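You operate a simulated robot arm through the tools that you are given. There is no shell and no other tool. Be economical: measure what you need, move in short steps, check, and stop when the job is done.

The job below is to be done with a simulated two-armed robot. You get a single attempt, and the scene is never put back.

JOB
Pick up the clear bottle from the top of the side bench with one hand, pass it to the other hand and put it on the end of the big table. Set down upright: clear bottle.

The check looks at the end state, three seconds after you hand in, the way a careful person would. Anything else that was tipped, shoved, dropped, spilled or broken makes it a failure.

ROBOT AND FRAMES
Two 7-joint arms with two-finger parallel grippers on one trunk, on a base that drives. Base frame: it is fixed to the floor where the robot stands at the start and does not move with it; the origin is under the middle of the robot, x ahead of it, y to its left, z up; the surface under the hand at the start is at about z = 0.85. Lengths are in m, angles in degrees, forces in N, time in s.
The left shoulder is at the start at [0.05, 0.187, 1.16], the right one opposite. With the tool pointing down near the work surface each hand reaches from about 0.1 to 0.66 m from the robot's upright axis, wherever it stands, measured 20 degrees to its own side. Places, roughly: end of the big table (22x32 cm) [3.82, 3.36, 0.8]. Payload 3.43 kg a hand.
The TCP of each hand is the grasp point between the finger pads, 0.03 m short of the fingertips. In the tool frame z runs along the fingers and y along their closing line. The gripper opens to 0.094 m. The fingers are 0.028 m wide and 0.01 m thick; the gripper's body (0.05 by 0.096 m) begins 0.055 m behind the TCP.
Orientation is that of the tool frame in the base frame, as a unit quaternion [w, x, y, z]. With the fingers straight down and closing along the base's y, the tool's x points along the base's -x, its y along +y and its z along -z.

CONTROLS
- The arms move only by the tool drive_tool. It takes "left_rows", "right_rows" or both (then of equal length, played together; a hand with none holds still); each is a list of rows, each an object (a shift or turn left out is 0, a gripper value left out holds the last) with "translation": the shift along the tool's x, y, z in m, a list of three; "turn": the turn, a rotation vector about the tool's x, y, z in degrees, a list of three. In form: [{"translation": [tx, ty, tz], "turn": [rx, ry, rz]}, ...]. A call has 1 to 20 rows; each row is the pose to reach, as a shift and turn from the pose commanded when the call began, along the tool's axes at that moment. "left_jaw" and "right_jaw" are, for a hand that has rows, the closure in counts, from 0 (fully open) to 255 (shut), set as the call begins (left out, the last holds). Rows are played at 5 a second. More than 0.05 m and 8.6 degrees between two rows, or a gripper value outside its range, and nothing of the call is played. Where a pose cannot be reached the arm comes as near as it can. A force on the tool above 40 N (or 10 N above the force at the start of the call, whichever is more), or a blocked arm, ends the call early, and 0.2 s more pass. Each finger travels about 0.153 m/s and halts on what it meets, pressing with about 21 N; the grip force reading is that of the motor and also rises with nothing between the fingers. The clock runs only during rows and for 0.2 s after the last one: add rows that repeat a pose to give the fingers time. The reply holds the time, the measured pose of the TCP, the force on the tool along the base axes, the opening and the grip force, in the units named above and with some noise, with the torque about the TCP (base axes, N m) and any sound that the robot's microphone picked up, and new pictures: "pictures" is both (left out), scene, wrist or none (wrist: the cameras of the hands that moved).
- Cameras (640 x 400 px; columns grow to the right, rows downward): "scene" is now at [0.1468, -0.0226, 1.3271]; the picture's right is [-0.25, -0.97, 0.00], its down [-0.49, 0.13, -0.86] and it looks along [0.84, -0.22, -0.50] (base axes); focal length 258 px, centre (320, 200). "left" rides on the left gripper at [0.076, -0.014, -0.102] in its tool frame; the picture's right is [0.18, 0.98, 0.00], its down [-0.75, 0.14, -0.64] and it looks along [-0.63, 0.12, 0.77] (tool axes); focal length 243 px, centre (320, 200). "right" rides on the right gripper at [0.076, 0.014, -0.102] in its tool frame; the picture's right is [-0.18, 0.98, 0.00], its down [-0.75, -0.14, -0.64] and it looks along [-0.63, -0.12, 0.77] (tool axes); focal length 243 px, centre (320, 200). There is no depth. A picture from a camera that has moved, and an enlarged one, comes with that camera's place and axes in the base frame and with its lens.
- lift_body(by): slides the trunk up (or, below 0, down) by that many m; the arms and the scene camera ride with it, the base frame stays. It gives what a move gives, with no picture.
- base_move(legs): drives the robot by 1 to 6 legs, each [ahead, left, turn to the left] in m, m and degrees, along the robot's own axes; the way and the turn of a leg run together, so that a leg with both is an arc; at most 1.5 m and 180 degrees a leg. The arms and the cameras ride along, it lands a little off, and it stops where it bumps. It gives what a move gives, and a new picture of the scene camera.
- turn_head(pan, tilt): turns the head with the scene camera to pan (to the left, within 80 degrees either way) and tilt (down, from -29 to 69), counted from straight ahead of the robot. It gives what a move gives, and a new picture of the scene camera.
- inspect(camera, box): a new picture of the part [left, top, right, bottom] of that camera's present view, enlarged. No time passes.
- close_job(): hands the job in; it is judged then, once.

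Go step by step. Nothing tells you exact positions but the pictures and the camera data: compare them with the known pose of the tool, close in by small moves and look again before you grip or let go. The budget is 120 turns and 260 pictures, counting those below and the enlarged ones. Unless the task says otherwise, let go and move clear before handing in, and close with one line.

The tools are called after ">>>" as a command line: name --argument value ..., lists and objects as JSON in quotes. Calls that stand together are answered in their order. drive_tool: Moves the arms, as the interface text tells. Its arguments: {"type":"object","properties":{"left_rows":{"type":"array"},"left_jaw":{"type":"number"},"right_rows":{"type":"array"},"right_jaw":{"type":"number"},"pictures":{"type":"string","enum":["both","scene","wrist","none"]}},"required":[]} The other tools are called the same way: lift_body (by) slides the trunk up or down; base_move (legs) drives the base; turn_head (pan, tilt) turns the head that bears the scene camera; inspect (camera, box) takes an enlarged picture of a part of a camera's view; close_job () hands the job in.

At the start:

```text
time: 0.0
left_ee_pos: [0.3872, 0.1112, 1.1344]
left_orientation: [0.0, -0.001, 1.0, -0.001]
left_ft_force: [0.2, -0.1, 0.7]
left_ft_torque: [0.03, 0.0, 0.03]
left_opening: 0.0941
left_grasp_force: 0.1
right_ee_pos: [0.4659, -0.3133, 1.0711]
right_orientation: [0.0, 0.0, 1.0, 0.0]
right_ft_force: [0.0, 0.8, 0.0]
right_ft_torque: [0.0, -0.01, 0.01]
right_opening: 0.094
right_grasp_force: 0.2
trunk travel left (down, up): [-0.375, 0.057]
robot x, y, heading: [0.0009, -0.0014, -0.0]
head pan, tilt: [-14.5, 30.3]
```

scene: 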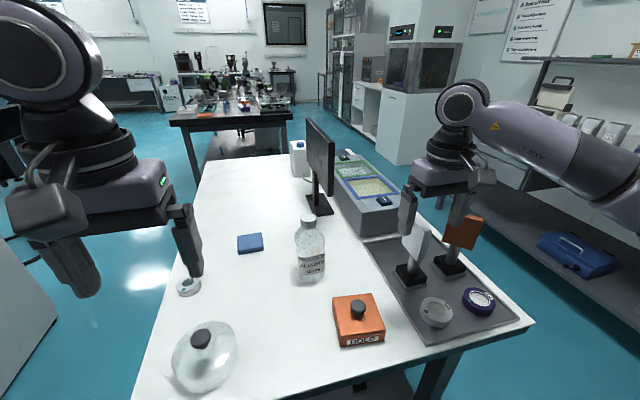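
right: 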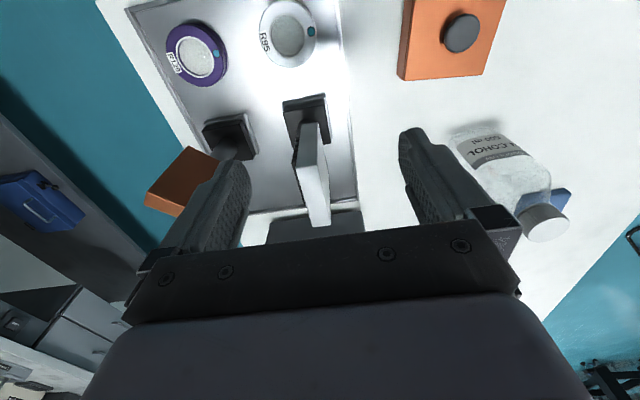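
left: 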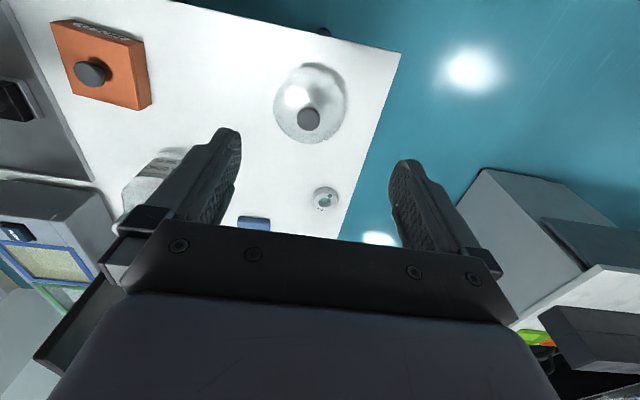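

I see a white bench in front with an ALCOHOL bottle and a round, stoppered clear vessel. I look closer to tell which one is the clear bottle and which furniture is the side bench.

>>> inspect --camera "scene" --box '[140, 190, 400, 400]'

>>> turn_head --pan 45 --tilt 15

```text
1.90 times, centred on (270, 295) of scene
camera zoom: at [0.1468, -0.0226, 1.3271], right [-0.25, -0.97, 0.0], down [-0.49, 0.13, -0.86], along [0.84, -0.22, -0.5], focal length 490 px, centre (415, 19)
```

zoom: 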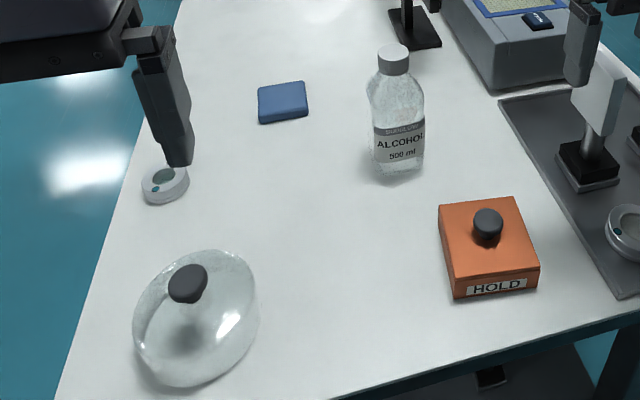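

```text
time: 1.3
left_ee_pos: [0.388, 0.1115, 1.1348]
left_orientation: [0.0, 0.0, 1.0, 0.0]
left_ft_force: [-0.4, -0.6, -0.3]
left_ft_torque: [0.0, 0.02, -0.01]
left_opening: 0.0943
left_grasp_force: 0.1
right_ee_pos: [0.4663, -0.3128, 1.0715]
right_orientation: [0.0, -0.001, 1.0, -0.001]
right_ft_force: [0.0, -0.7, 0.5]
right_ft_torque: [0.0, 0.01, 0.01]
right_opening: 0.0942
right_grasp_force: 0.0
trunk travel left (down, up): [-0.375, 0.057]
robot x, y, heading: [0.0006, 0.0019, -0.2]
head pan, tilt: [45.0, 15.0]
camera scene: at [0.1255, 0.0661, 1.3518], right [0.71, -0.71, 0.0], down [-0.18, -0.18, -0.97], along [0.68, 0.68, -0.26], focal length 258 px, centre (320, 200)
```

scene: 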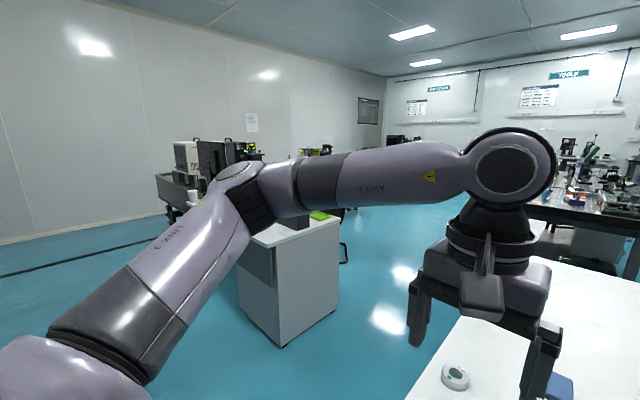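

The alcohol bottle on the bench in front is the likely target. I look around for any other candidate bench or bottle, and for the big table.

>>> turn_head --pan 80 --tilt 20

>>> turn_head --pan -70 --tilt 20

>>> turn_head --pan 15 --tilt 15

```text
time: 2.3
left_ee_pos: [0.3887, 0.1122, 1.1351]
left_orientation: [0.0, 0.0, 1.0, 0.0]
left_ft_force: [0.2, 0.0, -0.2]
left_ft_torque: [-0.02, 0.0, 0.0]
left_opening: 0.0938
left_grasp_force: 0.2
right_ee_pos: [0.4678, -0.3142, 1.0711]
right_orientation: [0.0, 0.0, 1.0, 0.0]
right_ft_force: [-0.5, 0.7, 0.1]
right_ft_torque: [-0.01, 0.0, -0.02]
right_opening: 0.0939
right_grasp_force: 0.1
trunk travel left (down, up): [-0.375, 0.057]
robot x, y, heading: [-0.001, 0.0001, -0.1]
head pan, tilt: [80.0, 20.0]
camera scene: at [0.0757, 0.0918, 1.3437], right [0.98, -0.17, 0.0], down [-0.06, -0.34, -0.94], along [0.16, 0.93, -0.34], focal length 258 px, centre (320, 200)
```

scene: 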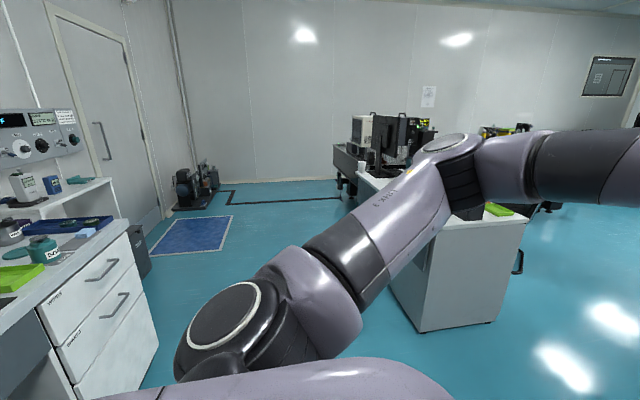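

```text
time: 4.7
left_ee_pos: [0.3881, 0.1116, 1.1356]
left_orientation: [0.0, -0.001, 1.0, 0.0]
left_ft_force: [-0.3, 0.1, -0.1]
left_ft_torque: [-0.02, -0.02, -0.02]
left_opening: 0.0941
left_grasp_force: 0.0
right_ee_pos: [0.4652, -0.3121, 1.0716]
right_orientation: [0.0, 0.001, 1.0, 0.0]
right_ft_force: [-0.4, 0.2, 0.3]
right_ft_torque: [0.03, -0.04, 0.0]
right_opening: 0.0941
right_grasp_force: 0.0
trunk travel left (down, up): [-0.375, 0.057]
robot x, y, heading: [0.0014, -0.0025, -0.1]
head pan, tilt: [-70.0, 20.0]
camera scene: at [0.0913, -0.0874, 1.3437], right [-0.94, -0.34, 0.0], down [-0.12, 0.32, -0.94], along [0.32, -0.88, -0.34], focal length 258 px, centre (320, 200)
```

scene: 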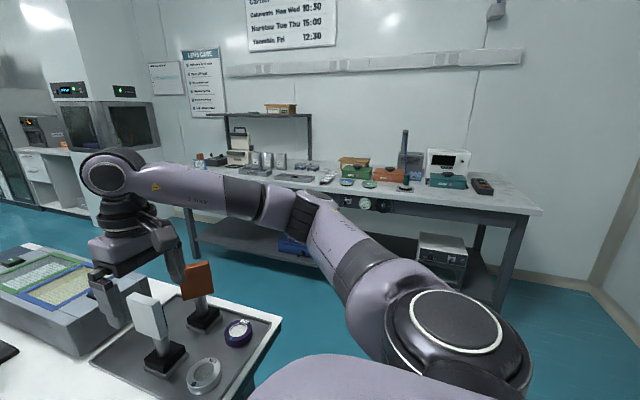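

```text
time: 6.2
left_ee_pos: [0.3882, 0.1109, 1.1356]
left_orientation: [0.0, 0.0, 1.0, -0.001]
left_ft_force: [0.4, 0.2, 0.4]
left_ft_torque: [-0.01, 0.0, -0.03]
left_opening: 0.0941
left_grasp_force: 0.1
right_ee_pos: [0.4661, -0.3131, 1.0718]
right_orientation: [0.001, 0.0, 1.0, 0.001]
right_ft_force: [-0.1, 0.8, 0.3]
right_ft_torque: [-0.02, -0.01, 0.02]
right_opening: 0.0938
right_grasp_force: 0.1
trunk travel left (down, up): [-0.375, 0.057]
robot x, y, heading: [-0.0034, -0.0015, 0.2]
head pan, tilt: [15.0, 15.0]
camera scene: at [0.1496, 0.0242, 1.3518], right [0.26, -0.97, 0.0], down [-0.25, -0.07, -0.97], along [0.93, 0.25, -0.26], focal length 258 px, centre (320, 200)
```

scene: 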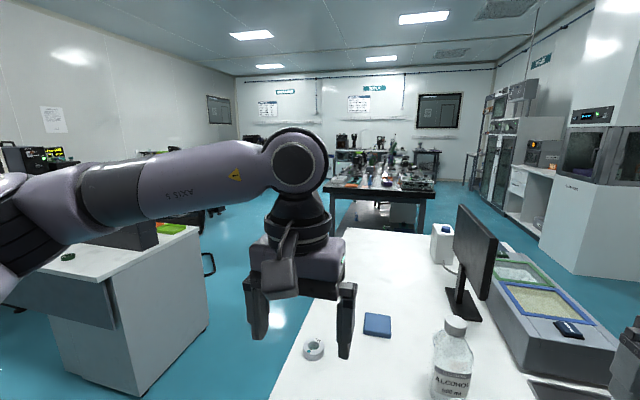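

The alcohol bottle is still the best candidate. I check the other surfaces at higher magnification before committing.

>>> inspect --camera "scene" --box '[320, 130, 460, 220]'

>>> turn_head --pan -60 --tilt 20

>>> inspect --camera "scene" --box '[130, 100, 480, 240]'

```text
4.44 times, centred on (390, 175) of scene
camera zoom: at [0.1496, 0.0242, 1.3518], right [0.26, -0.97, 0.0], down [-0.25, -0.07, -0.97], along [0.93, 0.25, -0.26], focal length 1144 px, centre (9, 311)
```

zoom: 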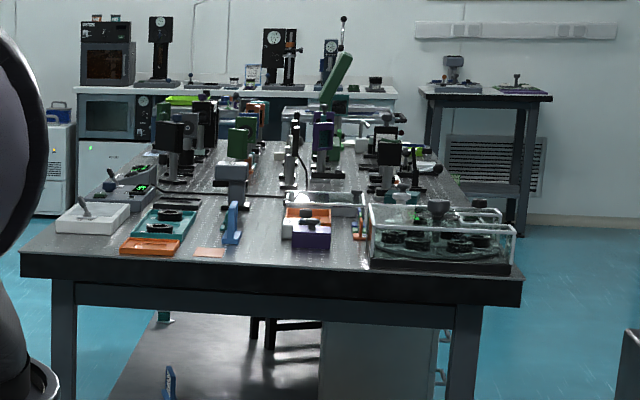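

```text
time: 7.7
left_ee_pos: [0.3864, 0.1121, 1.1356]
left_orientation: [0.0, -0.001, 1.0, -0.001]
left_ft_force: [-0.6, 1.1, -0.1]
left_ft_torque: [-0.05, 0.04, 0.0]
left_opening: 0.0938
left_grasp_force: 0.2
right_ee_pos: [0.4662, -0.3126, 1.0725]
right_orientation: [0.0, 0.0, 1.0, 0.001]
right_ft_force: [0.3, -0.4, -0.4]
right_ft_torque: [-0.01, 0.0, 0.05]
right_opening: 0.0942
right_grasp_force: 0.0
trunk travel left (down, up): [-0.375, 0.057]
robot x, y, heading: [-0.0007, -0.0004, -0.2]
head pan, tilt: [-60.0, 20.0]
camera scene: at [0.106, -0.0805, 1.3437], right [-0.87, -0.5, 0.0], down [-0.17, 0.3, -0.94], along [0.47, -0.81, -0.34], focal length 258 px, centre (320, 200)
```

scene: 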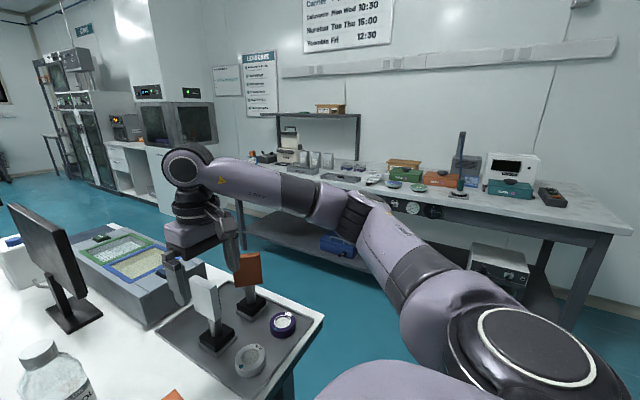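

```text
1.83 times, centred on (305, 170) of scene
camera zoom: at [0.106, -0.0805, 1.3437], right [-0.87, -0.5, 0.0], down [-0.17, 0.3, -0.94], along [0.47, -0.81, -0.34], focal length 471 px, centre (347, 255)
```

zoom: 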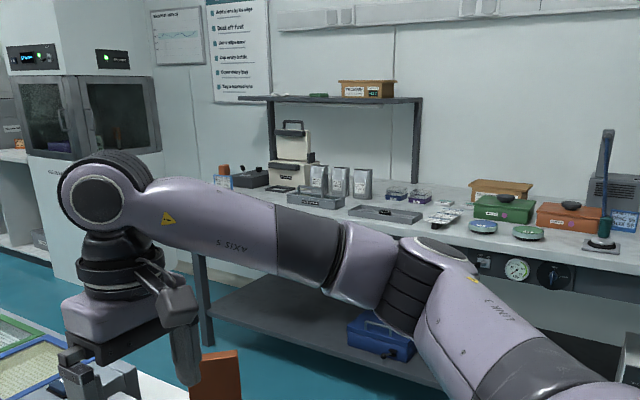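

No other clear bottle is in sight, so I take the ALCOHOL bottle. Triangulation puts it at about (0.60, -0.115) with its top near z 1.01. I raise the right hand and move it above the bottle.

>>> turn_head --pan -14.5 --tilt 30

>>> drive_tool --right_rows '[{"translation": [0, 0, -0.04]}, {"translation": [0, 0, -0.08]}, {"translation": [-0.02, 0.04, -0.08]}, {"translation": [-0.05, 0.08, -0.08]}, {"translation": [-0.08, 0.12, -0.08]}, {"translation": [-0.11, 0.16, -0.08]}, {"translation": [-0.13, 0.198, -0.08]}, {"translation": [-0.13, 0.198, -0.08]}]' --right_jaw 0

```text
time: 8.8
left_ee_pos: [0.3885, 0.1121, 1.1349]
left_orientation: [0.0, -0.001, 1.0, -0.001]
left_ft_force: [0.0, -0.7, 0.0]
left_ft_torque: [0.01, -0.01, 0.0]
left_opening: 0.094
left_grasp_force: 0.2
right_ee_pos: [0.4656, -0.3128, 1.0714]
right_orientation: [-0.001, 0.0, 1.0, 0.0]
right_ft_force: [-0.1, -0.4, -0.5]
right_ft_torque: [0.02, 0.0, 0.01]
right_opening: 0.0939
right_grasp_force: 0.0
trunk travel left (down, up): [-0.375, 0.057]
robot x, y, heading: [-0.0017, -0.0001, 0.1]
head pan, tilt: [-14.5, 30.0]
camera scene: at [0.1469, -0.0226, 1.3276], right [-0.25, -0.97, 0.0], down [-0.48, 0.13, -0.87], along [0.84, -0.22, -0.5], focal length 258 px, centre (320, 200)
```

scene: 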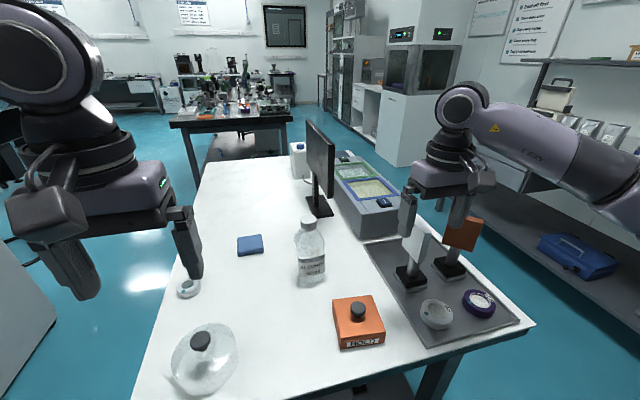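

```text
time: 10.6
left_ee_pos: [0.3893, 0.1113, 1.1361]
left_orientation: [0.0, -0.001, 1.0, 0.0]
left_ft_force: [-0.2, -0.3, 0.1]
left_ft_torque: [-0.03, 0.02, -0.01]
left_opening: 0.0939
left_grasp_force: 0.0
right_ee_pos: [0.5932, -0.12, 1.1505]
right_orientation: [0.002, 0.0, 1.0, -0.001]
right_ft_force: [-0.3, 1.0, 0.0]
right_ft_torque: [-0.01, 0.02, -0.01]
right_opening: 0.0939
right_grasp_force: 0.2
right hand out of reach, approached as far as the arm can: row 7, 8
trunk travel left (down, up): [-0.375, 0.057]
robot x, y, heading: [0.0009, 0.001, 0.1]
head pan, tilt: [-14.5, 30.0]
camera scene: at [0.1471, -0.0232, 1.3276], right [-0.25, -0.97, 0.0], down [-0.48, 0.13, -0.87], along [0.84, -0.22, -0.5], focal length 258 px, centre (320, 200)
camera right: at [0.5158, -0.1052, 1.2521], right [0.18, 0.98, 0.0], down [0.75, -0.14, 0.64], along [0.63, -0.12, -0.77], focal length 243 px, centre (320, 200)
```

scene: 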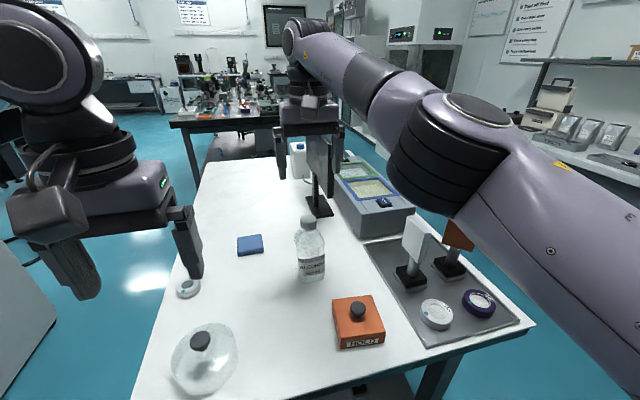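
right: 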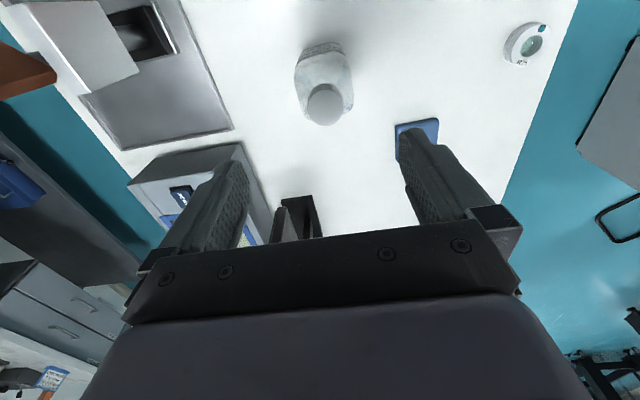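

The wrist camera confirms the cap at about (0.597, -0.116, 1.01), under the right hand. I lower partway and check again.

>>> drive_tool --right_rows '[{"translation": [0, 0, 0.03]}, {"translation": [0, 0, 0.06]}, {"translation": [0, 0, 0.09]}, {"translation": [0, 0, 0.09]}]'

>>> inspect --camera "right" --box '[120, 0, 540, 260]'

```text
time: 11.6
left_ee_pos: [0.3887, 0.1115, 1.1364]
left_orientation: [0.001, 0.0, 1.0, -0.001]
left_ft_force: [-0.5, 0.1, -0.2]
left_ft_torque: [-0.02, 0.01, -0.01]
left_opening: 0.0939
left_grasp_force: 0.2
right_ee_pos: [0.5926, -0.1177, 1.0591]
right_orientation: [-0.001, 0.0, 1.0, 0.0]
right_ft_force: [-0.4, 0.9, -0.4]
right_ft_torque: [-0.03, 0.03, -0.03]
right_opening: 0.0941
right_grasp_force: 0.0
trunk travel left (down, up): [-0.375, 0.057]
robot x, y, heading: [-0.0017, 0.0014, -0.0]
head pan, tilt: [-14.5, 30.0]
camera scene: at [0.1468, -0.0225, 1.3276], right [-0.25, -0.97, 0.0], down [-0.48, 0.13, -0.87], along [0.84, -0.22, -0.5], focal length 258 px, centre (320, 200)
camera right: at [0.5129, -0.1037, 1.1612], right [0.18, 0.98, 0.0], down [0.75, -0.14, 0.64], along [0.63, -0.12, -0.77], focal length 243 px, centre (320, 200)
```

scene: 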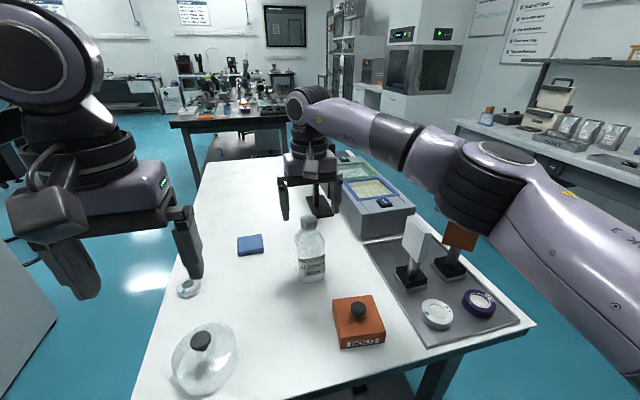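
right: 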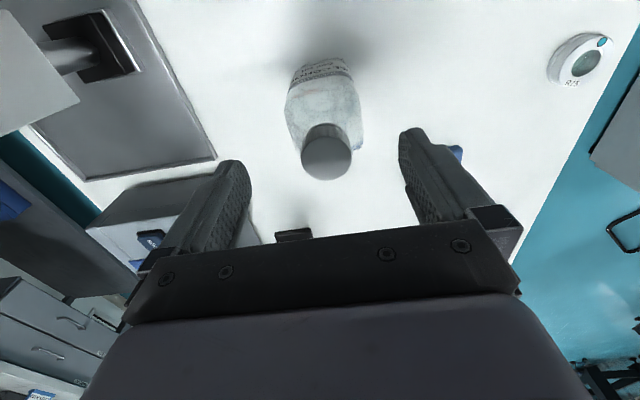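

```text
1.52 times, centred on (330, 130) of right
camera zoom: at [0.5129, -0.1037, 1.1612], right [0.18, 0.98, 0.0], down [0.75, -0.14, 0.64], along [0.63, -0.12, -0.77], focal length 370 px, centre (305, 307)
```

zoom: 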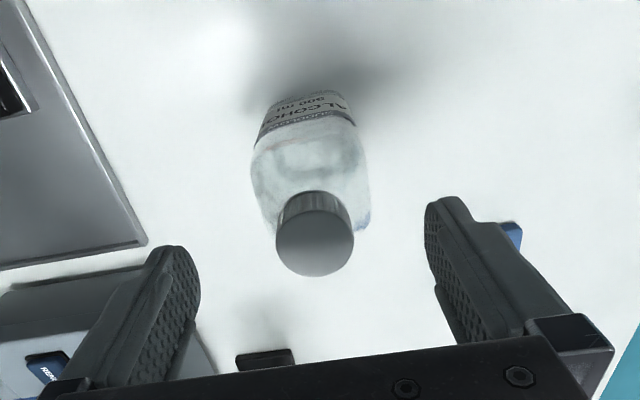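

The cap centre is at about (0.598, -0.116), a few mm ahead of the TCP. I nudge forward, lower to the cap and close.

>>> drive_tool --right_rows '[{"translation": [-0.004, 0.001, 0.02]}, {"translation": [-0.004, 0.001, 0.04]}, {"translation": [-0.004, 0.001, 0.054]}, {"translation": [-0.004, 0.001, 0.054]}]'

>>> inspect --camera "scene" --box '[240, 160, 380, 300]'

```text
time: 12.6
left_ee_pos: [0.3876, 0.1109, 1.1348]
left_orientation: [0.0, -0.001, 1.0, 0.0]
left_ft_force: [0.6, -0.3, 0.2]
left_ft_torque: [-0.02, -0.01, 0.01]
left_opening: 0.094
left_grasp_force: 0.0
right_ee_pos: [0.5947, -0.1151, 1.0045]
right_orientation: [0.0, 0.0, 1.0, 0.0]
right_ft_force: [0.3, -0.1, -0.4]
right_ft_torque: [0.01, -0.04, 0.02]
right_opening: 0.0941
right_grasp_force: 0.0
trunk travel left (down, up): [-0.375, 0.057]
robot x, y, heading: [0.0008, -0.0009, 0.1]
head pan, tilt: [-14.5, 30.0]
camera scene: at [0.1469, -0.0225, 1.3276], right [-0.25, -0.97, 0.0], down [-0.48, 0.13, -0.87], along [0.84, -0.22, -0.5], focal length 258 px, centre (320, 200)
camera right: at [0.5168, -0.1021, 1.1075], right [0.18, 0.98, 0.0], down [0.75, -0.14, 0.64], along [0.63, -0.12, -0.77], focal length 243 px, centre (320, 200)
```

scene: 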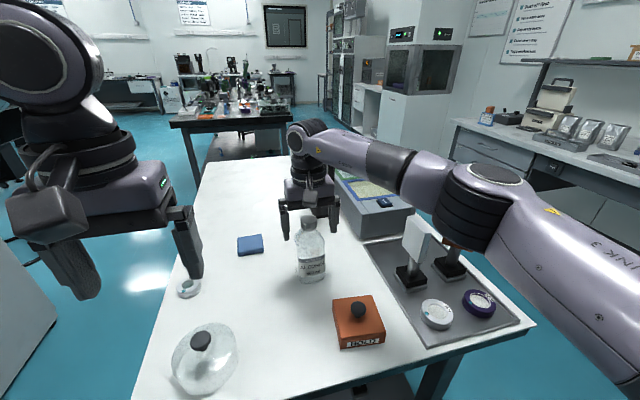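
right: 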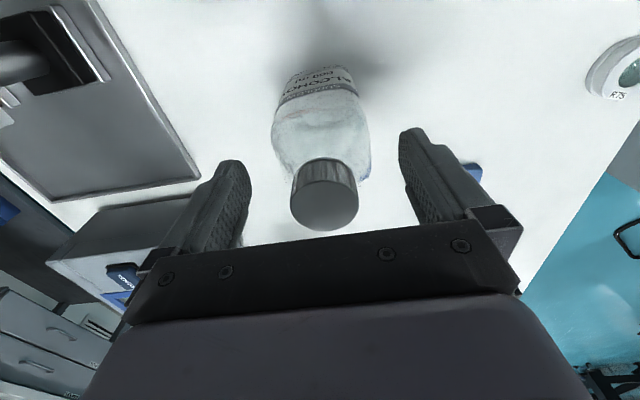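

```text
2.86 times, centred on (310, 230) of scene
camera zoom: at [0.1469, -0.0225, 1.3276], right [-0.25, -0.97, 0.0], down [-0.48, 0.13, -0.87], along [0.84, -0.22, -0.5], focal length 736 px, centre (349, 114)
```

zoom: 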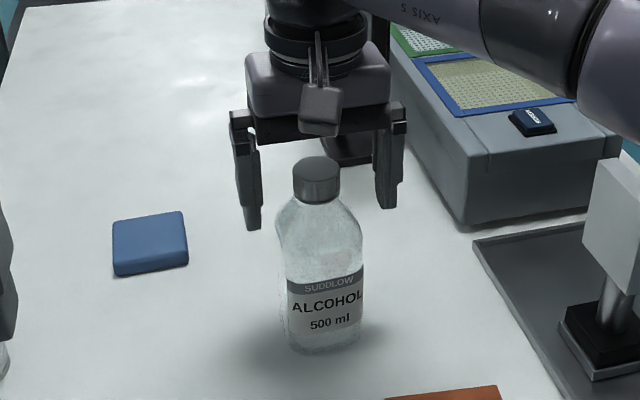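

The cap sits between the fingers, with its top at z 1.013 and the shoulder flaring just below z 0.985. I raise about 6 mm so the tips clear the shoulder, move 3 mm forward and close.

>>> drive_tool --right_rows '[{"translation": [-0.003, 0, -0.006]}, {"translation": [-0.003, 0, -0.006]}]' --pictures "none"

>>> drive_tool --right_rows '[{"translation": [0, 0, 0]}, {"translation": [0, 0, 0]}, {"translation": [0, 0, 0]}, {"translation": [0, 0, 0]}]' --right_jaw 255

```text
time: 13.2
left_ee_pos: [0.3885, 0.1112, 1.1357]
left_orientation: [0.0, -0.001, 1.0, 0.0]
left_ft_force: [0.3, -0.3, -0.2]
left_ft_torque: [-0.01, -0.01, -0.01]
left_opening: 0.094
left_grasp_force: 0.2
right_ee_pos: [0.5984, -0.1154, 1.0128]
right_orientation: [0.0, 0.0, 1.0, 0.0]
right_ft_force: [-0.2, 0.5, -0.5]
right_ft_torque: [0.0, 0.05, 0.02]
right_opening: 0.0938
right_grasp_force: 0.0
trunk travel left (down, up): [-0.375, 0.057]
robot x, y, heading: [0.0006, -0.0014, -0.0]
head pan, tilt: [-14.5, 30.0]
```

```text
time: 14.2
left_ee_pos: [0.3888, 0.1124, 1.1362]
left_orientation: [0.0, -0.001, 1.0, -0.001]
left_ft_force: [-0.2, 0.2, -0.5]
left_ft_torque: [-0.01, -0.02, 0.04]
left_opening: 0.0937
left_grasp_force: 0.0
right_ee_pos: [0.598, -0.1139, 1.0123]
right_orientation: [0.0, 0.001, 1.0, 0.0]
right_ft_force: [0.1, 0.2, 0.0]
right_ft_torque: [0.02, 0.0, 0.01]
right_opening: 0.0347
right_grasp_force: 21.4
trunk travel left (down, up): [-0.375, 0.057]
robot x, y, heading: [-0.0009, 0.0045, -0.0]
head pan, tilt: [-14.5, 30.0]
camera scene: at [0.147, -0.0225, 1.3276], right [-0.25, -0.97, 0.0], down [-0.48, 0.13, -0.87], along [0.84, -0.22, -0.5], focal length 258 px, centre (320, 200)
camera right: at [0.52, -0.1016, 1.1149], right [0.18, 0.98, 0.0], down [0.75, -0.14, 0.64], along [0.63, -0.12, -0.77], focal length 243 px, centre (320, 200)
```

scene: 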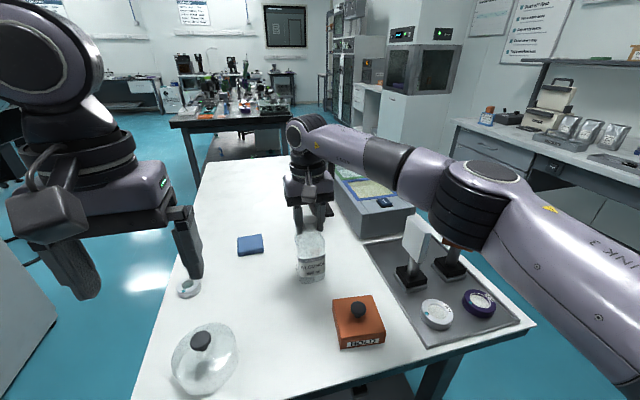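
right: 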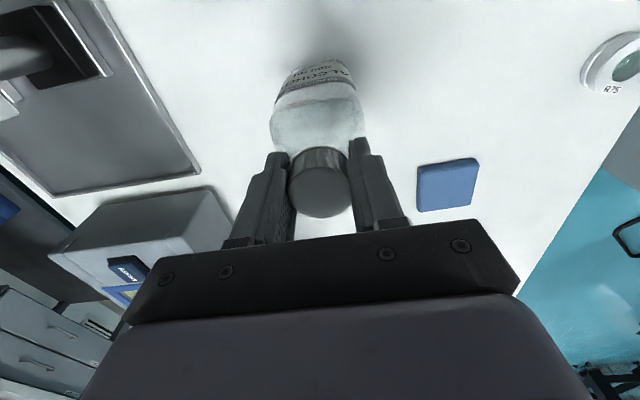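

The cap is gripped at 35 mm. I lift straight up a little and check the weight.

>>> drive_tool --right_rows '[{"translation": [0, 0, -0.015]}, {"translation": [0, 0, -0.03]}, {"translation": [0.005, 0, -0.06]}, {"translation": [0.01, 0, -0.09]}, {"translation": [0.01, 0, -0.09]}]'

```text
time: 15.4
left_ee_pos: [0.3881, 0.1118, 1.1353]
left_orientation: [-0.001, -0.001, 1.0, 0.0]
left_ft_force: [0.2, -0.4, -0.6]
left_ft_torque: [-0.01, 0.01, -0.02]
left_opening: 0.0943
left_grasp_force: 0.1
right_ee_pos: [0.5859, -0.1169, 1.1045]
right_orientation: [0.0, 0.0, 1.0, 0.0]
right_ft_force: [0.1, 0.0, -0.6]
right_ft_torque: [0.01, 0.02, 0.0]
right_opening: 0.0354
right_grasp_force: 21.4
trunk travel left (down, up): [-0.375, 0.057]
robot x, y, heading: [0.0012, 0.0036, -0.1]
head pan, tilt: [-14.5, 30.0]
camera scene: at [0.1472, -0.0227, 1.3276], right [-0.25, -0.97, 0.0], down [-0.48, 0.13, -0.87], along [0.84, -0.22, -0.5], focal length 258 px, centre (320, 200)
camera right: at [0.5088, -0.1034, 1.2068], right [0.18, 0.98, 0.0], down [0.75, -0.14, 0.64], along [0.63, -0.12, -0.77], focal length 243 px, centre (320, 200)
```

scene: 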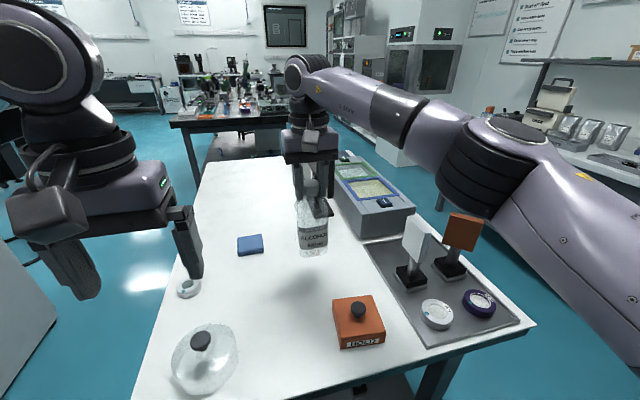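
right: 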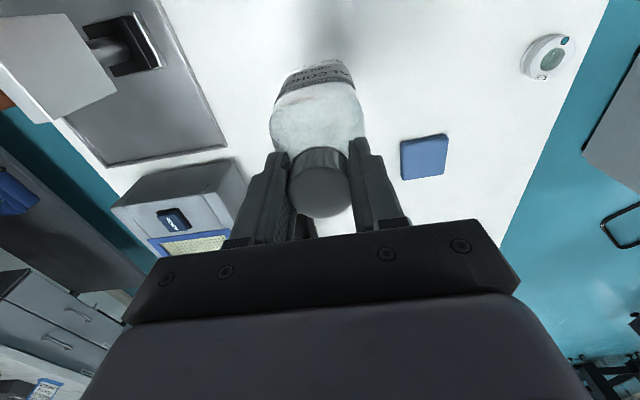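

The bottle is lifted and light. I bring it to a mid-air handover spot near (0.52, -0.05) with its top near z 1.22.

>>> drive_tool --right_rows '[{"translation": [0.01, 0, -0.035]}, {"translation": [0.02, 0, -0.07]}, {"translation": [0.035, 0.02, -0.1]}, {"translation": [0.05, 0.045, -0.115]}, {"translation": [0.068, 0.065, -0.115]}, {"translation": [0.068, 0.065, -0.115]}]' --pictures "scene"

>>> drive_tool --left_rows '[{"translation": [-0.004, -0.001, 0.001], "turn": [2.6, -4.5, 4.5]}, {"translation": [-0.008, -0.002, 0.002], "turn": [5.2, -9.0, 9.0]}, {"translation": [-0.012, -0.003, 0.003], "turn": [7.8, -13.5, 13.5]}, {"translation": [-0.016, -0.004, 0.004], "turn": [10.4, -18.1, 18.1]}, {"translation": [-0.02, -0.005, 0.005], "turn": [13.0, -22.6, 22.6]}, {"translation": [-0.024, -0.006, 0.006], "turn": [15.6, -27.1, 27.1]}, {"translation": [-0.028, -0.007, 0.007], "turn": [18.3, -31.6, 31.6]}, {"translation": [-0.032, -0.008, 0.008], "turn": [20.9, -36.1, 36.1]}, {"translation": [-0.036, -0.009, 0.01], "turn": [23.5, -40.6, 40.6]}, {"translation": [-0.04, -0.01, 0.012], "turn": [26.1, -45.2, 45.2]}, {"translation": [-0.044, -0.012, 0.014], "turn": [28.7, -49.7, 49.7]}, {"translation": [-0.047, -0.014, 0.015], "turn": [31.3, -54.2, 54.2]}, {"translation": [-0.047, -0.014, 0.015], "turn": [31.3, -54.2, 54.2]}]' --left_jaw 0

```text
time: 16.8
left_ee_pos: [0.388, 0.1112, 1.136]
left_orientation: [0.0, -0.001, 1.0, -0.001]
left_ft_force: [-0.1, 0.1, -0.2]
left_ft_torque: [-0.02, 0.05, -0.01]
left_opening: 0.0941
left_grasp_force: 0.0
right_ee_pos: [0.5197, -0.052, 1.2155]
right_orientation: [0.0, 0.0, 1.0, 0.0]
right_ft_force: [-0.7, 1.2, -1.3]
right_ft_torque: [-0.02, 0.01, -0.03]
right_opening: 0.0353
right_grasp_force: 20.5
trunk travel left (down, up): [-0.375, 0.057]
robot x, y, heading: [0.0018, 0.0005, 0.0]
head pan, tilt: [-14.5, 30.0]
camera scene: at [0.1471, -0.0226, 1.3276], right [-0.25, -0.97, 0.0], down [-0.48, 0.13, -0.87], along [0.84, -0.22, -0.5], focal length 258 px, centre (320, 200)
```

scene: 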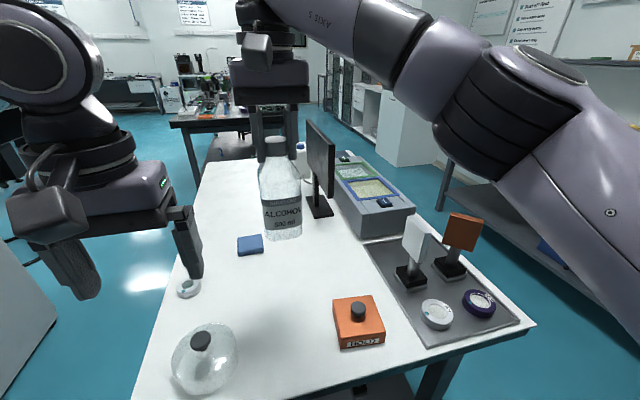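

```text
time: 19.6
left_ee_pos: [0.4343, 0.0966, 1.1196]
left_orientation: [0.434, 0.432, 0.75, -0.25]
left_ft_force: [0.2, 0.1, -1.0]
left_ft_torque: [0.02, 0.0, 0.02]
left_opening: 0.0941
left_grasp_force: 0.1
right_ee_pos: [0.5182, -0.052, 1.2148]
right_orientation: [0.001, 0.0, 1.0, -0.001]
right_ft_force: [0.6, 0.1, 0.0]
right_ft_torque: [0.05, -0.03, 0.0]
right_opening: 0.0352
right_grasp_force: 20.8
trunk travel left (down, up): [-0.375, 0.057]
robot x, y, heading: [-0.0042, 0.0016, 0.2]
head pan, tilt: [-14.5, 30.0]
camera scene: at [0.147, -0.0226, 1.3276], right [-0.25, -0.97, 0.0], down [-0.48, 0.13, -0.87], along [0.84, -0.22, -0.5], focal length 258 px, centre (320, 200)
camera left: at [0.3577, 0.2001, 1.1049], right [0.8, 0.57, -0.16], down [0.03, 0.23, 0.97], along [0.59, -0.79, 0.17], focal length 243 px, centre (320, 200)
```

scene: 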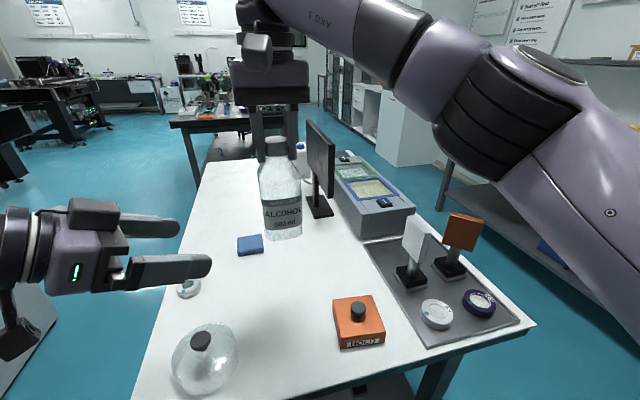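
left: 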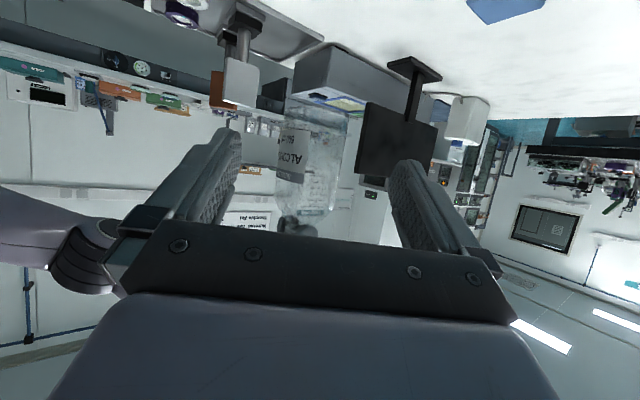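

The left hand is oriented 30° down and aimed at the bottle, in line to within a millimetre or so. I advance 9 cm, then look before the fingers straddle the body.

>>> drive_tool --left_rows '[{"translation": [-0.014, 0, 0.027]}, {"translation": [-0.028, 0, 0.054]}, {"translation": [-0.041, 0, 0.0805]}, {"translation": [-0.041, 0, 0.0805]}]'

>>> inspect --camera "scene" --box '[140, 110, 340, 290]'

```text
time: 20.6
left_ee_pos: [0.4803, 0.019, 1.1145]
left_orientation: [0.434, 0.432, 0.75, -0.25]
left_ft_force: [0.2, 0.3, 0.9]
left_ft_torque: [0.01, 0.0, -0.01]
left_opening: 0.0939
left_grasp_force: 0.0
right_ee_pos: [0.5177, -0.0523, 1.2153]
right_orientation: [0.0, 0.0, 1.0, 0.0]
right_ft_force: [-0.2, 0.2, 0.2]
right_ft_torque: [0.02, 0.01, -0.01]
right_opening: 0.0353
right_grasp_force: 21.0
trunk travel left (down, up): [-0.375, 0.057]
robot x, y, heading: [0.0023, -0.0005, 0.0]
head pan, tilt: [-14.5, 30.0]
camera scene: at [0.1469, -0.0223, 1.3276], right [-0.25, -0.97, 0.0], down [-0.48, 0.12, -0.87], along [0.84, -0.22, -0.5], focal length 258 px, centre (320, 200)
camera left: at [0.4032, 0.1229, 1.0998], right [0.8, 0.57, -0.16], down [0.03, 0.23, 0.97], along [0.59, -0.79, 0.16], focal length 243 px, centre (320, 200)
```

scene: 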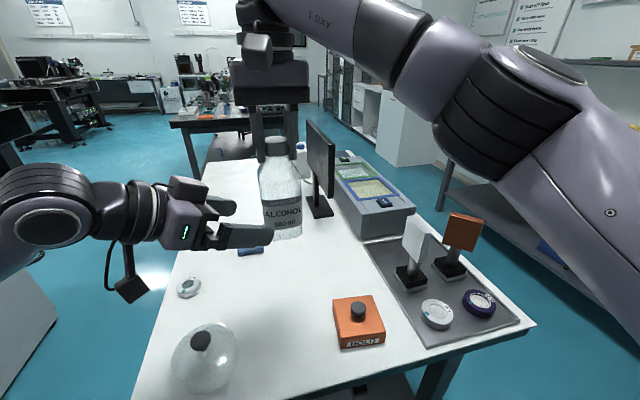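
left: 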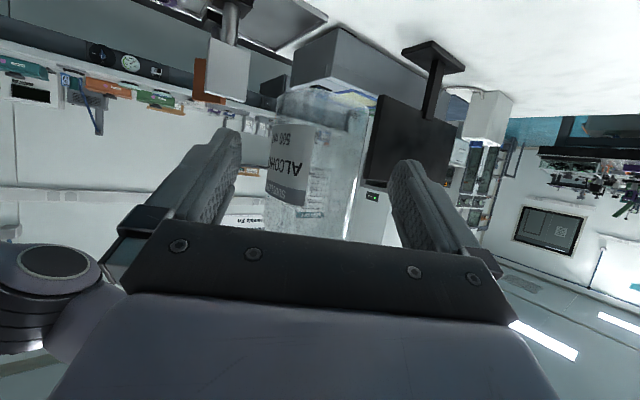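

```text
2.22 times, centred on (240, 200) of scene
camera zoom: at [0.1469, -0.0223, 1.3276], right [-0.25, -0.97, 0.0], down [-0.48, 0.12, -0.87], along [0.84, -0.22, -0.5], focal length 572 px, centre (498, 200)
```

zoom: 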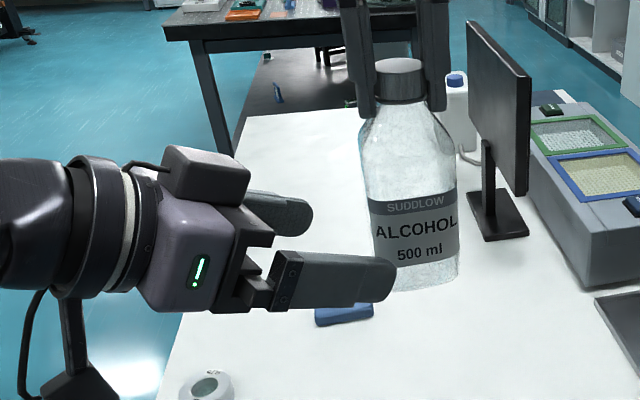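

The fingers are at bottle level. I enlarge the left wrist view to check the body width and clearance.

>>> inspect --camera "left" --box '[200, 60, 440, 260]'

```text
2.00 times, centred on (320, 160) of left
camera zoom: at [0.4032, 0.1229, 1.0998], right [0.8, 0.57, -0.16], down [0.03, 0.23, 0.97], along [0.59, -0.79, 0.16], focal length 485 px, centre (320, 280)
```

zoom: 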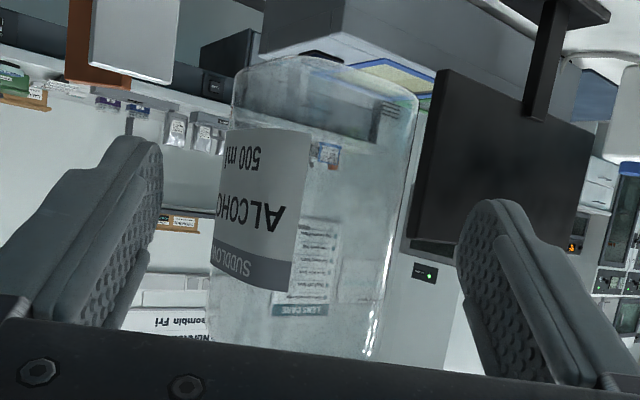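

The body is about 75 mm wide and centred to within 1–2 mm. I advance until the TCP is about 7 mm short of the bottle axis.

>>> drive_tool --left_rows '[{"translation": [-0.0125, 0, 0.0215]}, {"translation": [-0.025, 0, 0.043]}, {"translation": [-0.037, 0, 0.064]}, {"translation": [-0.037, 0, 0.064]}]'

>>> inspect --camera "scene" --box '[160, 90, 360, 270]'

```text
time: 21.6
left_ee_pos: [0.5159, -0.0446, 1.1141]
left_orientation: [0.434, 0.431, 0.751, -0.249]
left_ft_force: [0.3, 3.1, -0.7]
left_ft_torque: [-0.17, -0.04, -0.07]
left_opening: 0.0941
left_grasp_force: 0.1
right_ee_pos: [0.518, -0.0516, 1.2149]
right_orientation: [0.0, 0.001, 1.0, -0.001]
right_ft_force: [-0.2, -3.3, -0.9]
right_ft_torque: [-0.2, 0.02, 0.03]
right_opening: 0.0353
right_grasp_force: 21.1
trunk travel left (down, up): [-0.375, 0.057]
robot x, y, heading: [0.0025, 0.0006, 0.0]
head pan, tilt: [-14.5, 30.0]
camera scene: at [0.1469, -0.0223, 1.3276], right [-0.25, -0.97, 0.0], down [-0.48, 0.12, -0.87], along [0.84, -0.22, -0.5], focal length 258 px, centre (320, 200)
camera left: at [0.4409, 0.0583, 1.1005], right [0.8, 0.57, -0.16], down [0.03, 0.23, 0.97], along [0.59, -0.79, 0.16], focal length 243 px, centre (320, 200)
```

scene: 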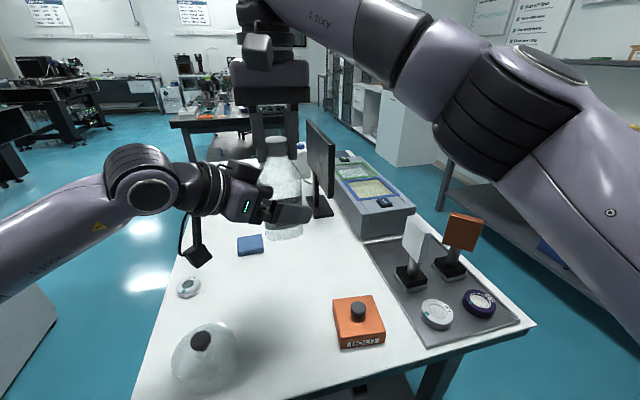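
left: 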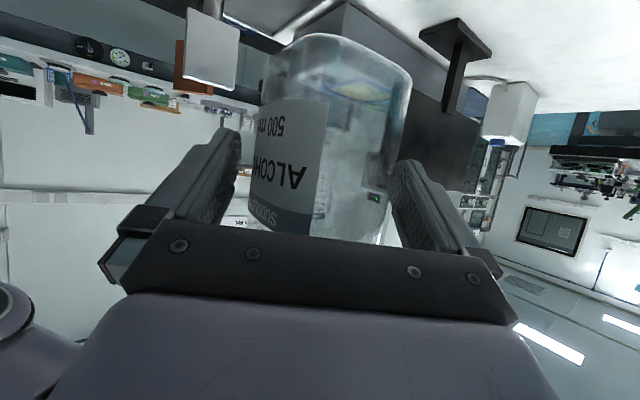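

```text
2.22 times, centred on (260, 180) of scene
camera zoom: at [0.1469, -0.0223, 1.3276], right [-0.25, -0.97, 0.0], down [-0.48, 0.12, -0.87], along [0.84, -0.22, -0.5], focal length 572 px, centre (453, 244)
```

zoom: 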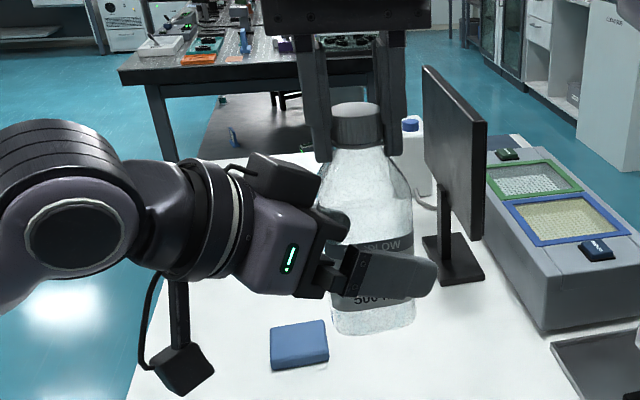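

A 3 N contact shows the palm just touching the bottle. I back off 4 mm and close the left hand.

>>> drive_tool --left_rows '[{"translation": [0.0025, 0, -0.004]}, {"translation": [0.0025, 0, -0.004]}]' --pictures "none"

>>> drive_tool --left_rows '[{"translation": [0, 0, 0]}, {"translation": [0, 0, 0]}, {"translation": [0, 0, 0]}]' --left_jaw 255

```text
time: 22.2
left_ee_pos: [0.5151, -0.0412, 1.1168]
left_orientation: [0.434, 0.432, 0.75, -0.25]
left_ft_force: [0.3, -0.3, 0.2]
left_ft_torque: [0.0, 0.01, 0.01]
left_opening: 0.0941
left_grasp_force: 0.1
right_ee_pos: [0.5201, -0.0514, 1.215]
right_orientation: [0.0, -0.001, 1.0, 0.0]
right_ft_force: [-0.5, 0.4, -0.6]
right_ft_torque: [-0.03, 0.06, 0.04]
right_opening: 0.0351
right_grasp_force: 20.9
trunk travel left (down, up): [-0.375, 0.057]
robot x, y, heading: [-0.0013, 0.0026, -0.0]
head pan, tilt: [-14.5, 30.0]
```

```text
time: 23.0
left_ee_pos: [0.5153, -0.04, 1.1166]
left_orientation: [0.433, 0.432, 0.751, -0.25]
left_ft_force: [5.6, 2.3, 0.2]
left_ft_torque: [-0.35, 0.44, 0.0]
left_opening: 0.0895
left_grasp_force: 20.9
right_ee_pos: [0.5187, -0.0517, 1.2155]
right_orientation: [0.0, 0.0, 1.0, -0.001]
right_ft_force: [-4.9, -2.1, -0.6]
right_ft_torque: [0.17, 0.1, 0.1]
right_opening: 0.0351
right_grasp_force: 21.1
trunk travel left (down, up): [-0.375, 0.057]
robot x, y, heading: [0.0028, -0.0045, 0.2]
head pan, tilt: [-14.5, 30.0]
camera scene: at [0.147, -0.0226, 1.3276], right [-0.25, -0.97, 0.0], down [-0.48, 0.13, -0.87], along [0.84, -0.22, -0.5], focal length 258 px, centre (320, 200)
camera left: at [0.439, 0.0632, 1.1009], right [0.8, 0.57, -0.16], down [0.03, 0.23, 0.97], along [0.6, -0.79, 0.16], focal length 243 px, centre (320, 200)
```

scene: 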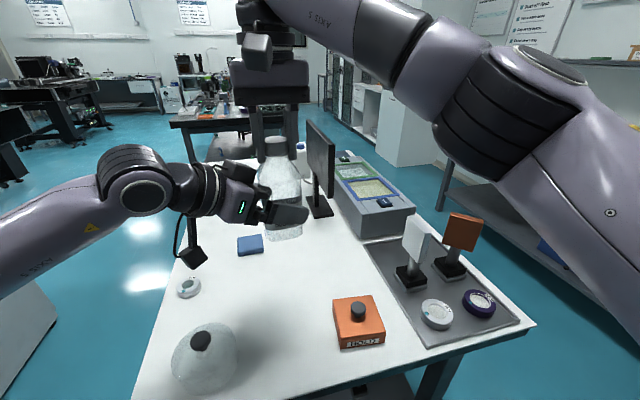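
left: 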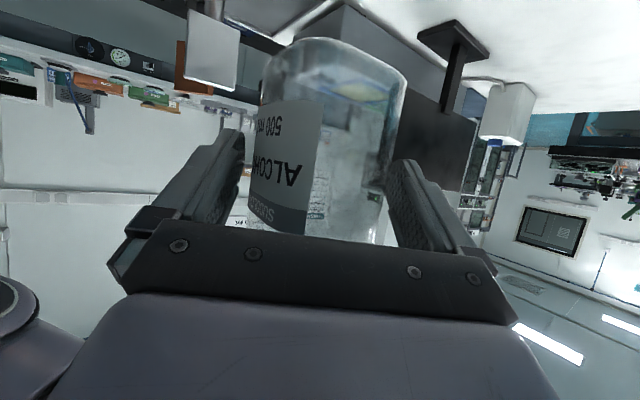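

The jaw stopped at 89.5 mm with only the +y finger touching, so the hand is about 7–8 mm off-centre. I open, shift 7.5 mm along the closing line and close again.

>>> drive_tool --left_rows '[{"translation": [0, 0, 0]}, {"translation": [0, 0.004, 0]}, {"translation": [0, 0.0075, 0]}, {"translation": [0, 0.0075, 0]}]' --left_jaw 0 --pictures "wrist"

>>> drive_tool --left_rows '[{"translation": [0, 0, 0]}, {"translation": [0, 0, 0]}, {"translation": [0, 0, 0]}]' --left_jaw 255

```text
time: 24.0
left_ee_pos: [0.5194, -0.0371, 1.1163]
left_orientation: [0.433, 0.434, 0.749, -0.251]
left_ft_force: [-6.0, -5.1, -2.8]
left_ft_torque: [0.14, -0.05, -0.2]
left_opening: 0.0943
left_grasp_force: 0.0
right_ee_pos: [0.5189, -0.0513, 1.2158]
right_orientation: [0.001, -0.001, 1.0, 0.0]
right_ft_force: [6.1, 6.5, 1.5]
right_ft_torque: [0.49, -0.58, 0.07]
right_opening: 0.0354
right_grasp_force: 21.1
trunk travel left (down, up): [-0.375, 0.057]
robot x, y, heading: [-0.0036, -0.0045, 0.0]
head pan, tilt: [-14.5, 30.0]
camera left: at [0.4442, 0.066, 1.1], right [0.81, 0.57, -0.16], down [0.03, 0.23, 0.97], along [0.59, -0.79, 0.16], focal length 243 px, centre (320, 200)
```

left: 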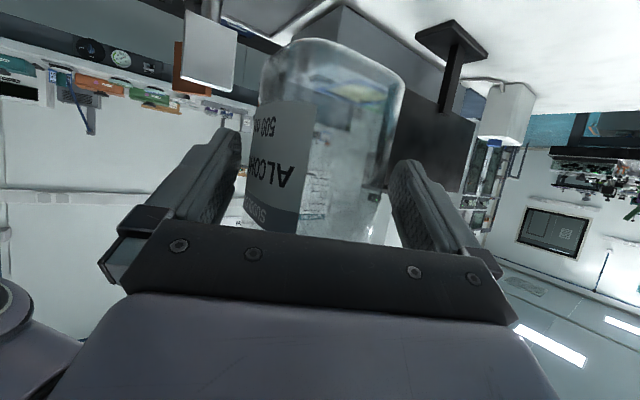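

```text
time: 24.8
left_ee_pos: [0.5224, -0.0357, 1.1155]
left_orientation: [0.434, 0.431, 0.752, -0.248]
left_ft_force: [1.1, -0.3, -1.9]
left_ft_torque: [0.08, -0.15, -0.4]
left_opening: 0.0737
left_grasp_force: 21.2
right_ee_pos: [0.5187, -0.0521, 1.2153]
right_orientation: [-0.001, 0.0, 1.0, -0.001]
right_ft_force: [-1.4, 0.1, 2.5]
right_ft_torque: [0.02, 0.25, 0.42]
right_opening: 0.0341
right_grasp_force: 21.0
trunk travel left (down, up): [-0.375, 0.057]
robot x, y, heading: [0.0015, 0.0012, -0.2]
head pan, tilt: [-14.5, 30.0]
camera scene: at [0.147, -0.0226, 1.3276], right [-0.25, -0.97, 0.0], down [-0.48, 0.13, -0.87], along [0.84, -0.22, -0.5], focal length 258 px, centre (320, 200)
camera left: at [0.4457, 0.0674, 1.1006], right [0.8, 0.58, -0.16], down [0.03, 0.23, 0.97], along [0.6, -0.79, 0.16], focal length 243 px, centre (320, 200)
```

scene: 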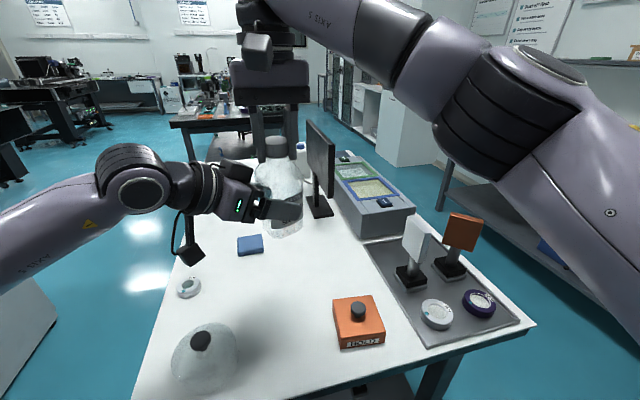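
left: 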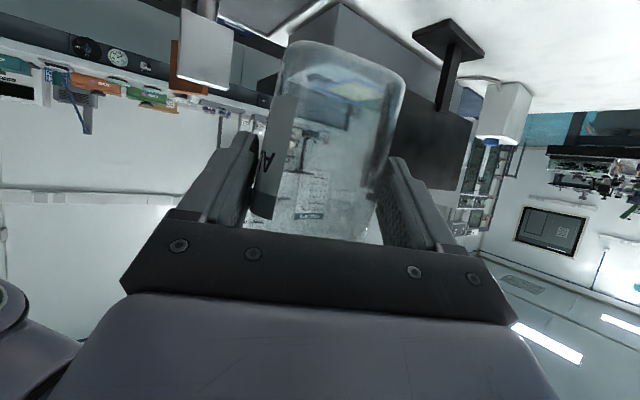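

The bottle yawed in the cap grip and its flat sides are now square between the left fingers at 73.7 mm. Forces are small, so I check the tilt before releasing the right hand.

>>> inspect --camera "scene" --box '[200, 110, 340, 250]'

>>> inspect --camera "left" --box '[180, 20, 460, 260]'

```text
2.86 times, centred on (270, 180) of scene
camera zoom: at [0.147, -0.0226, 1.3276], right [-0.25, -0.97, 0.0], down [-0.48, 0.13, -0.87], along [0.84, -0.22, -0.5], focal length 736 px, centre (463, 257)
```

zoom: 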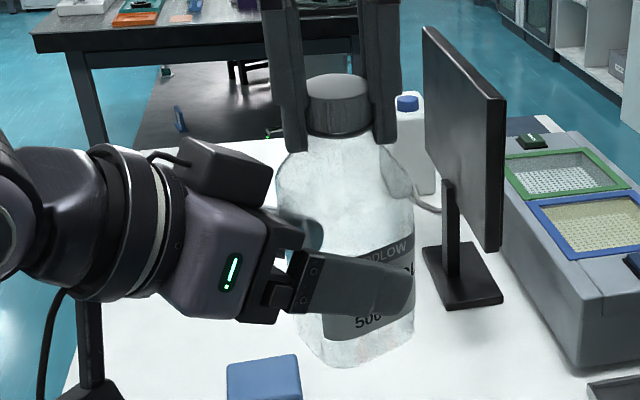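

```text
1.67 times, centred on (320, 140) of left
camera zoom: at [0.4457, 0.0674, 1.1006], right [0.8, 0.58, -0.16], down [0.03, 0.23, 0.97], along [0.6, -0.79, 0.16], focal length 404 px, centre (320, 300)
```

zoom: 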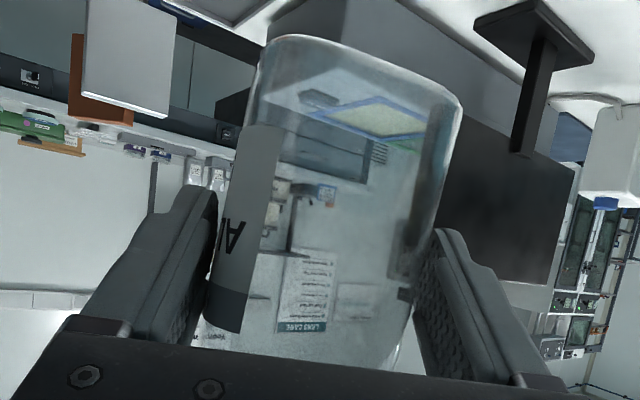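

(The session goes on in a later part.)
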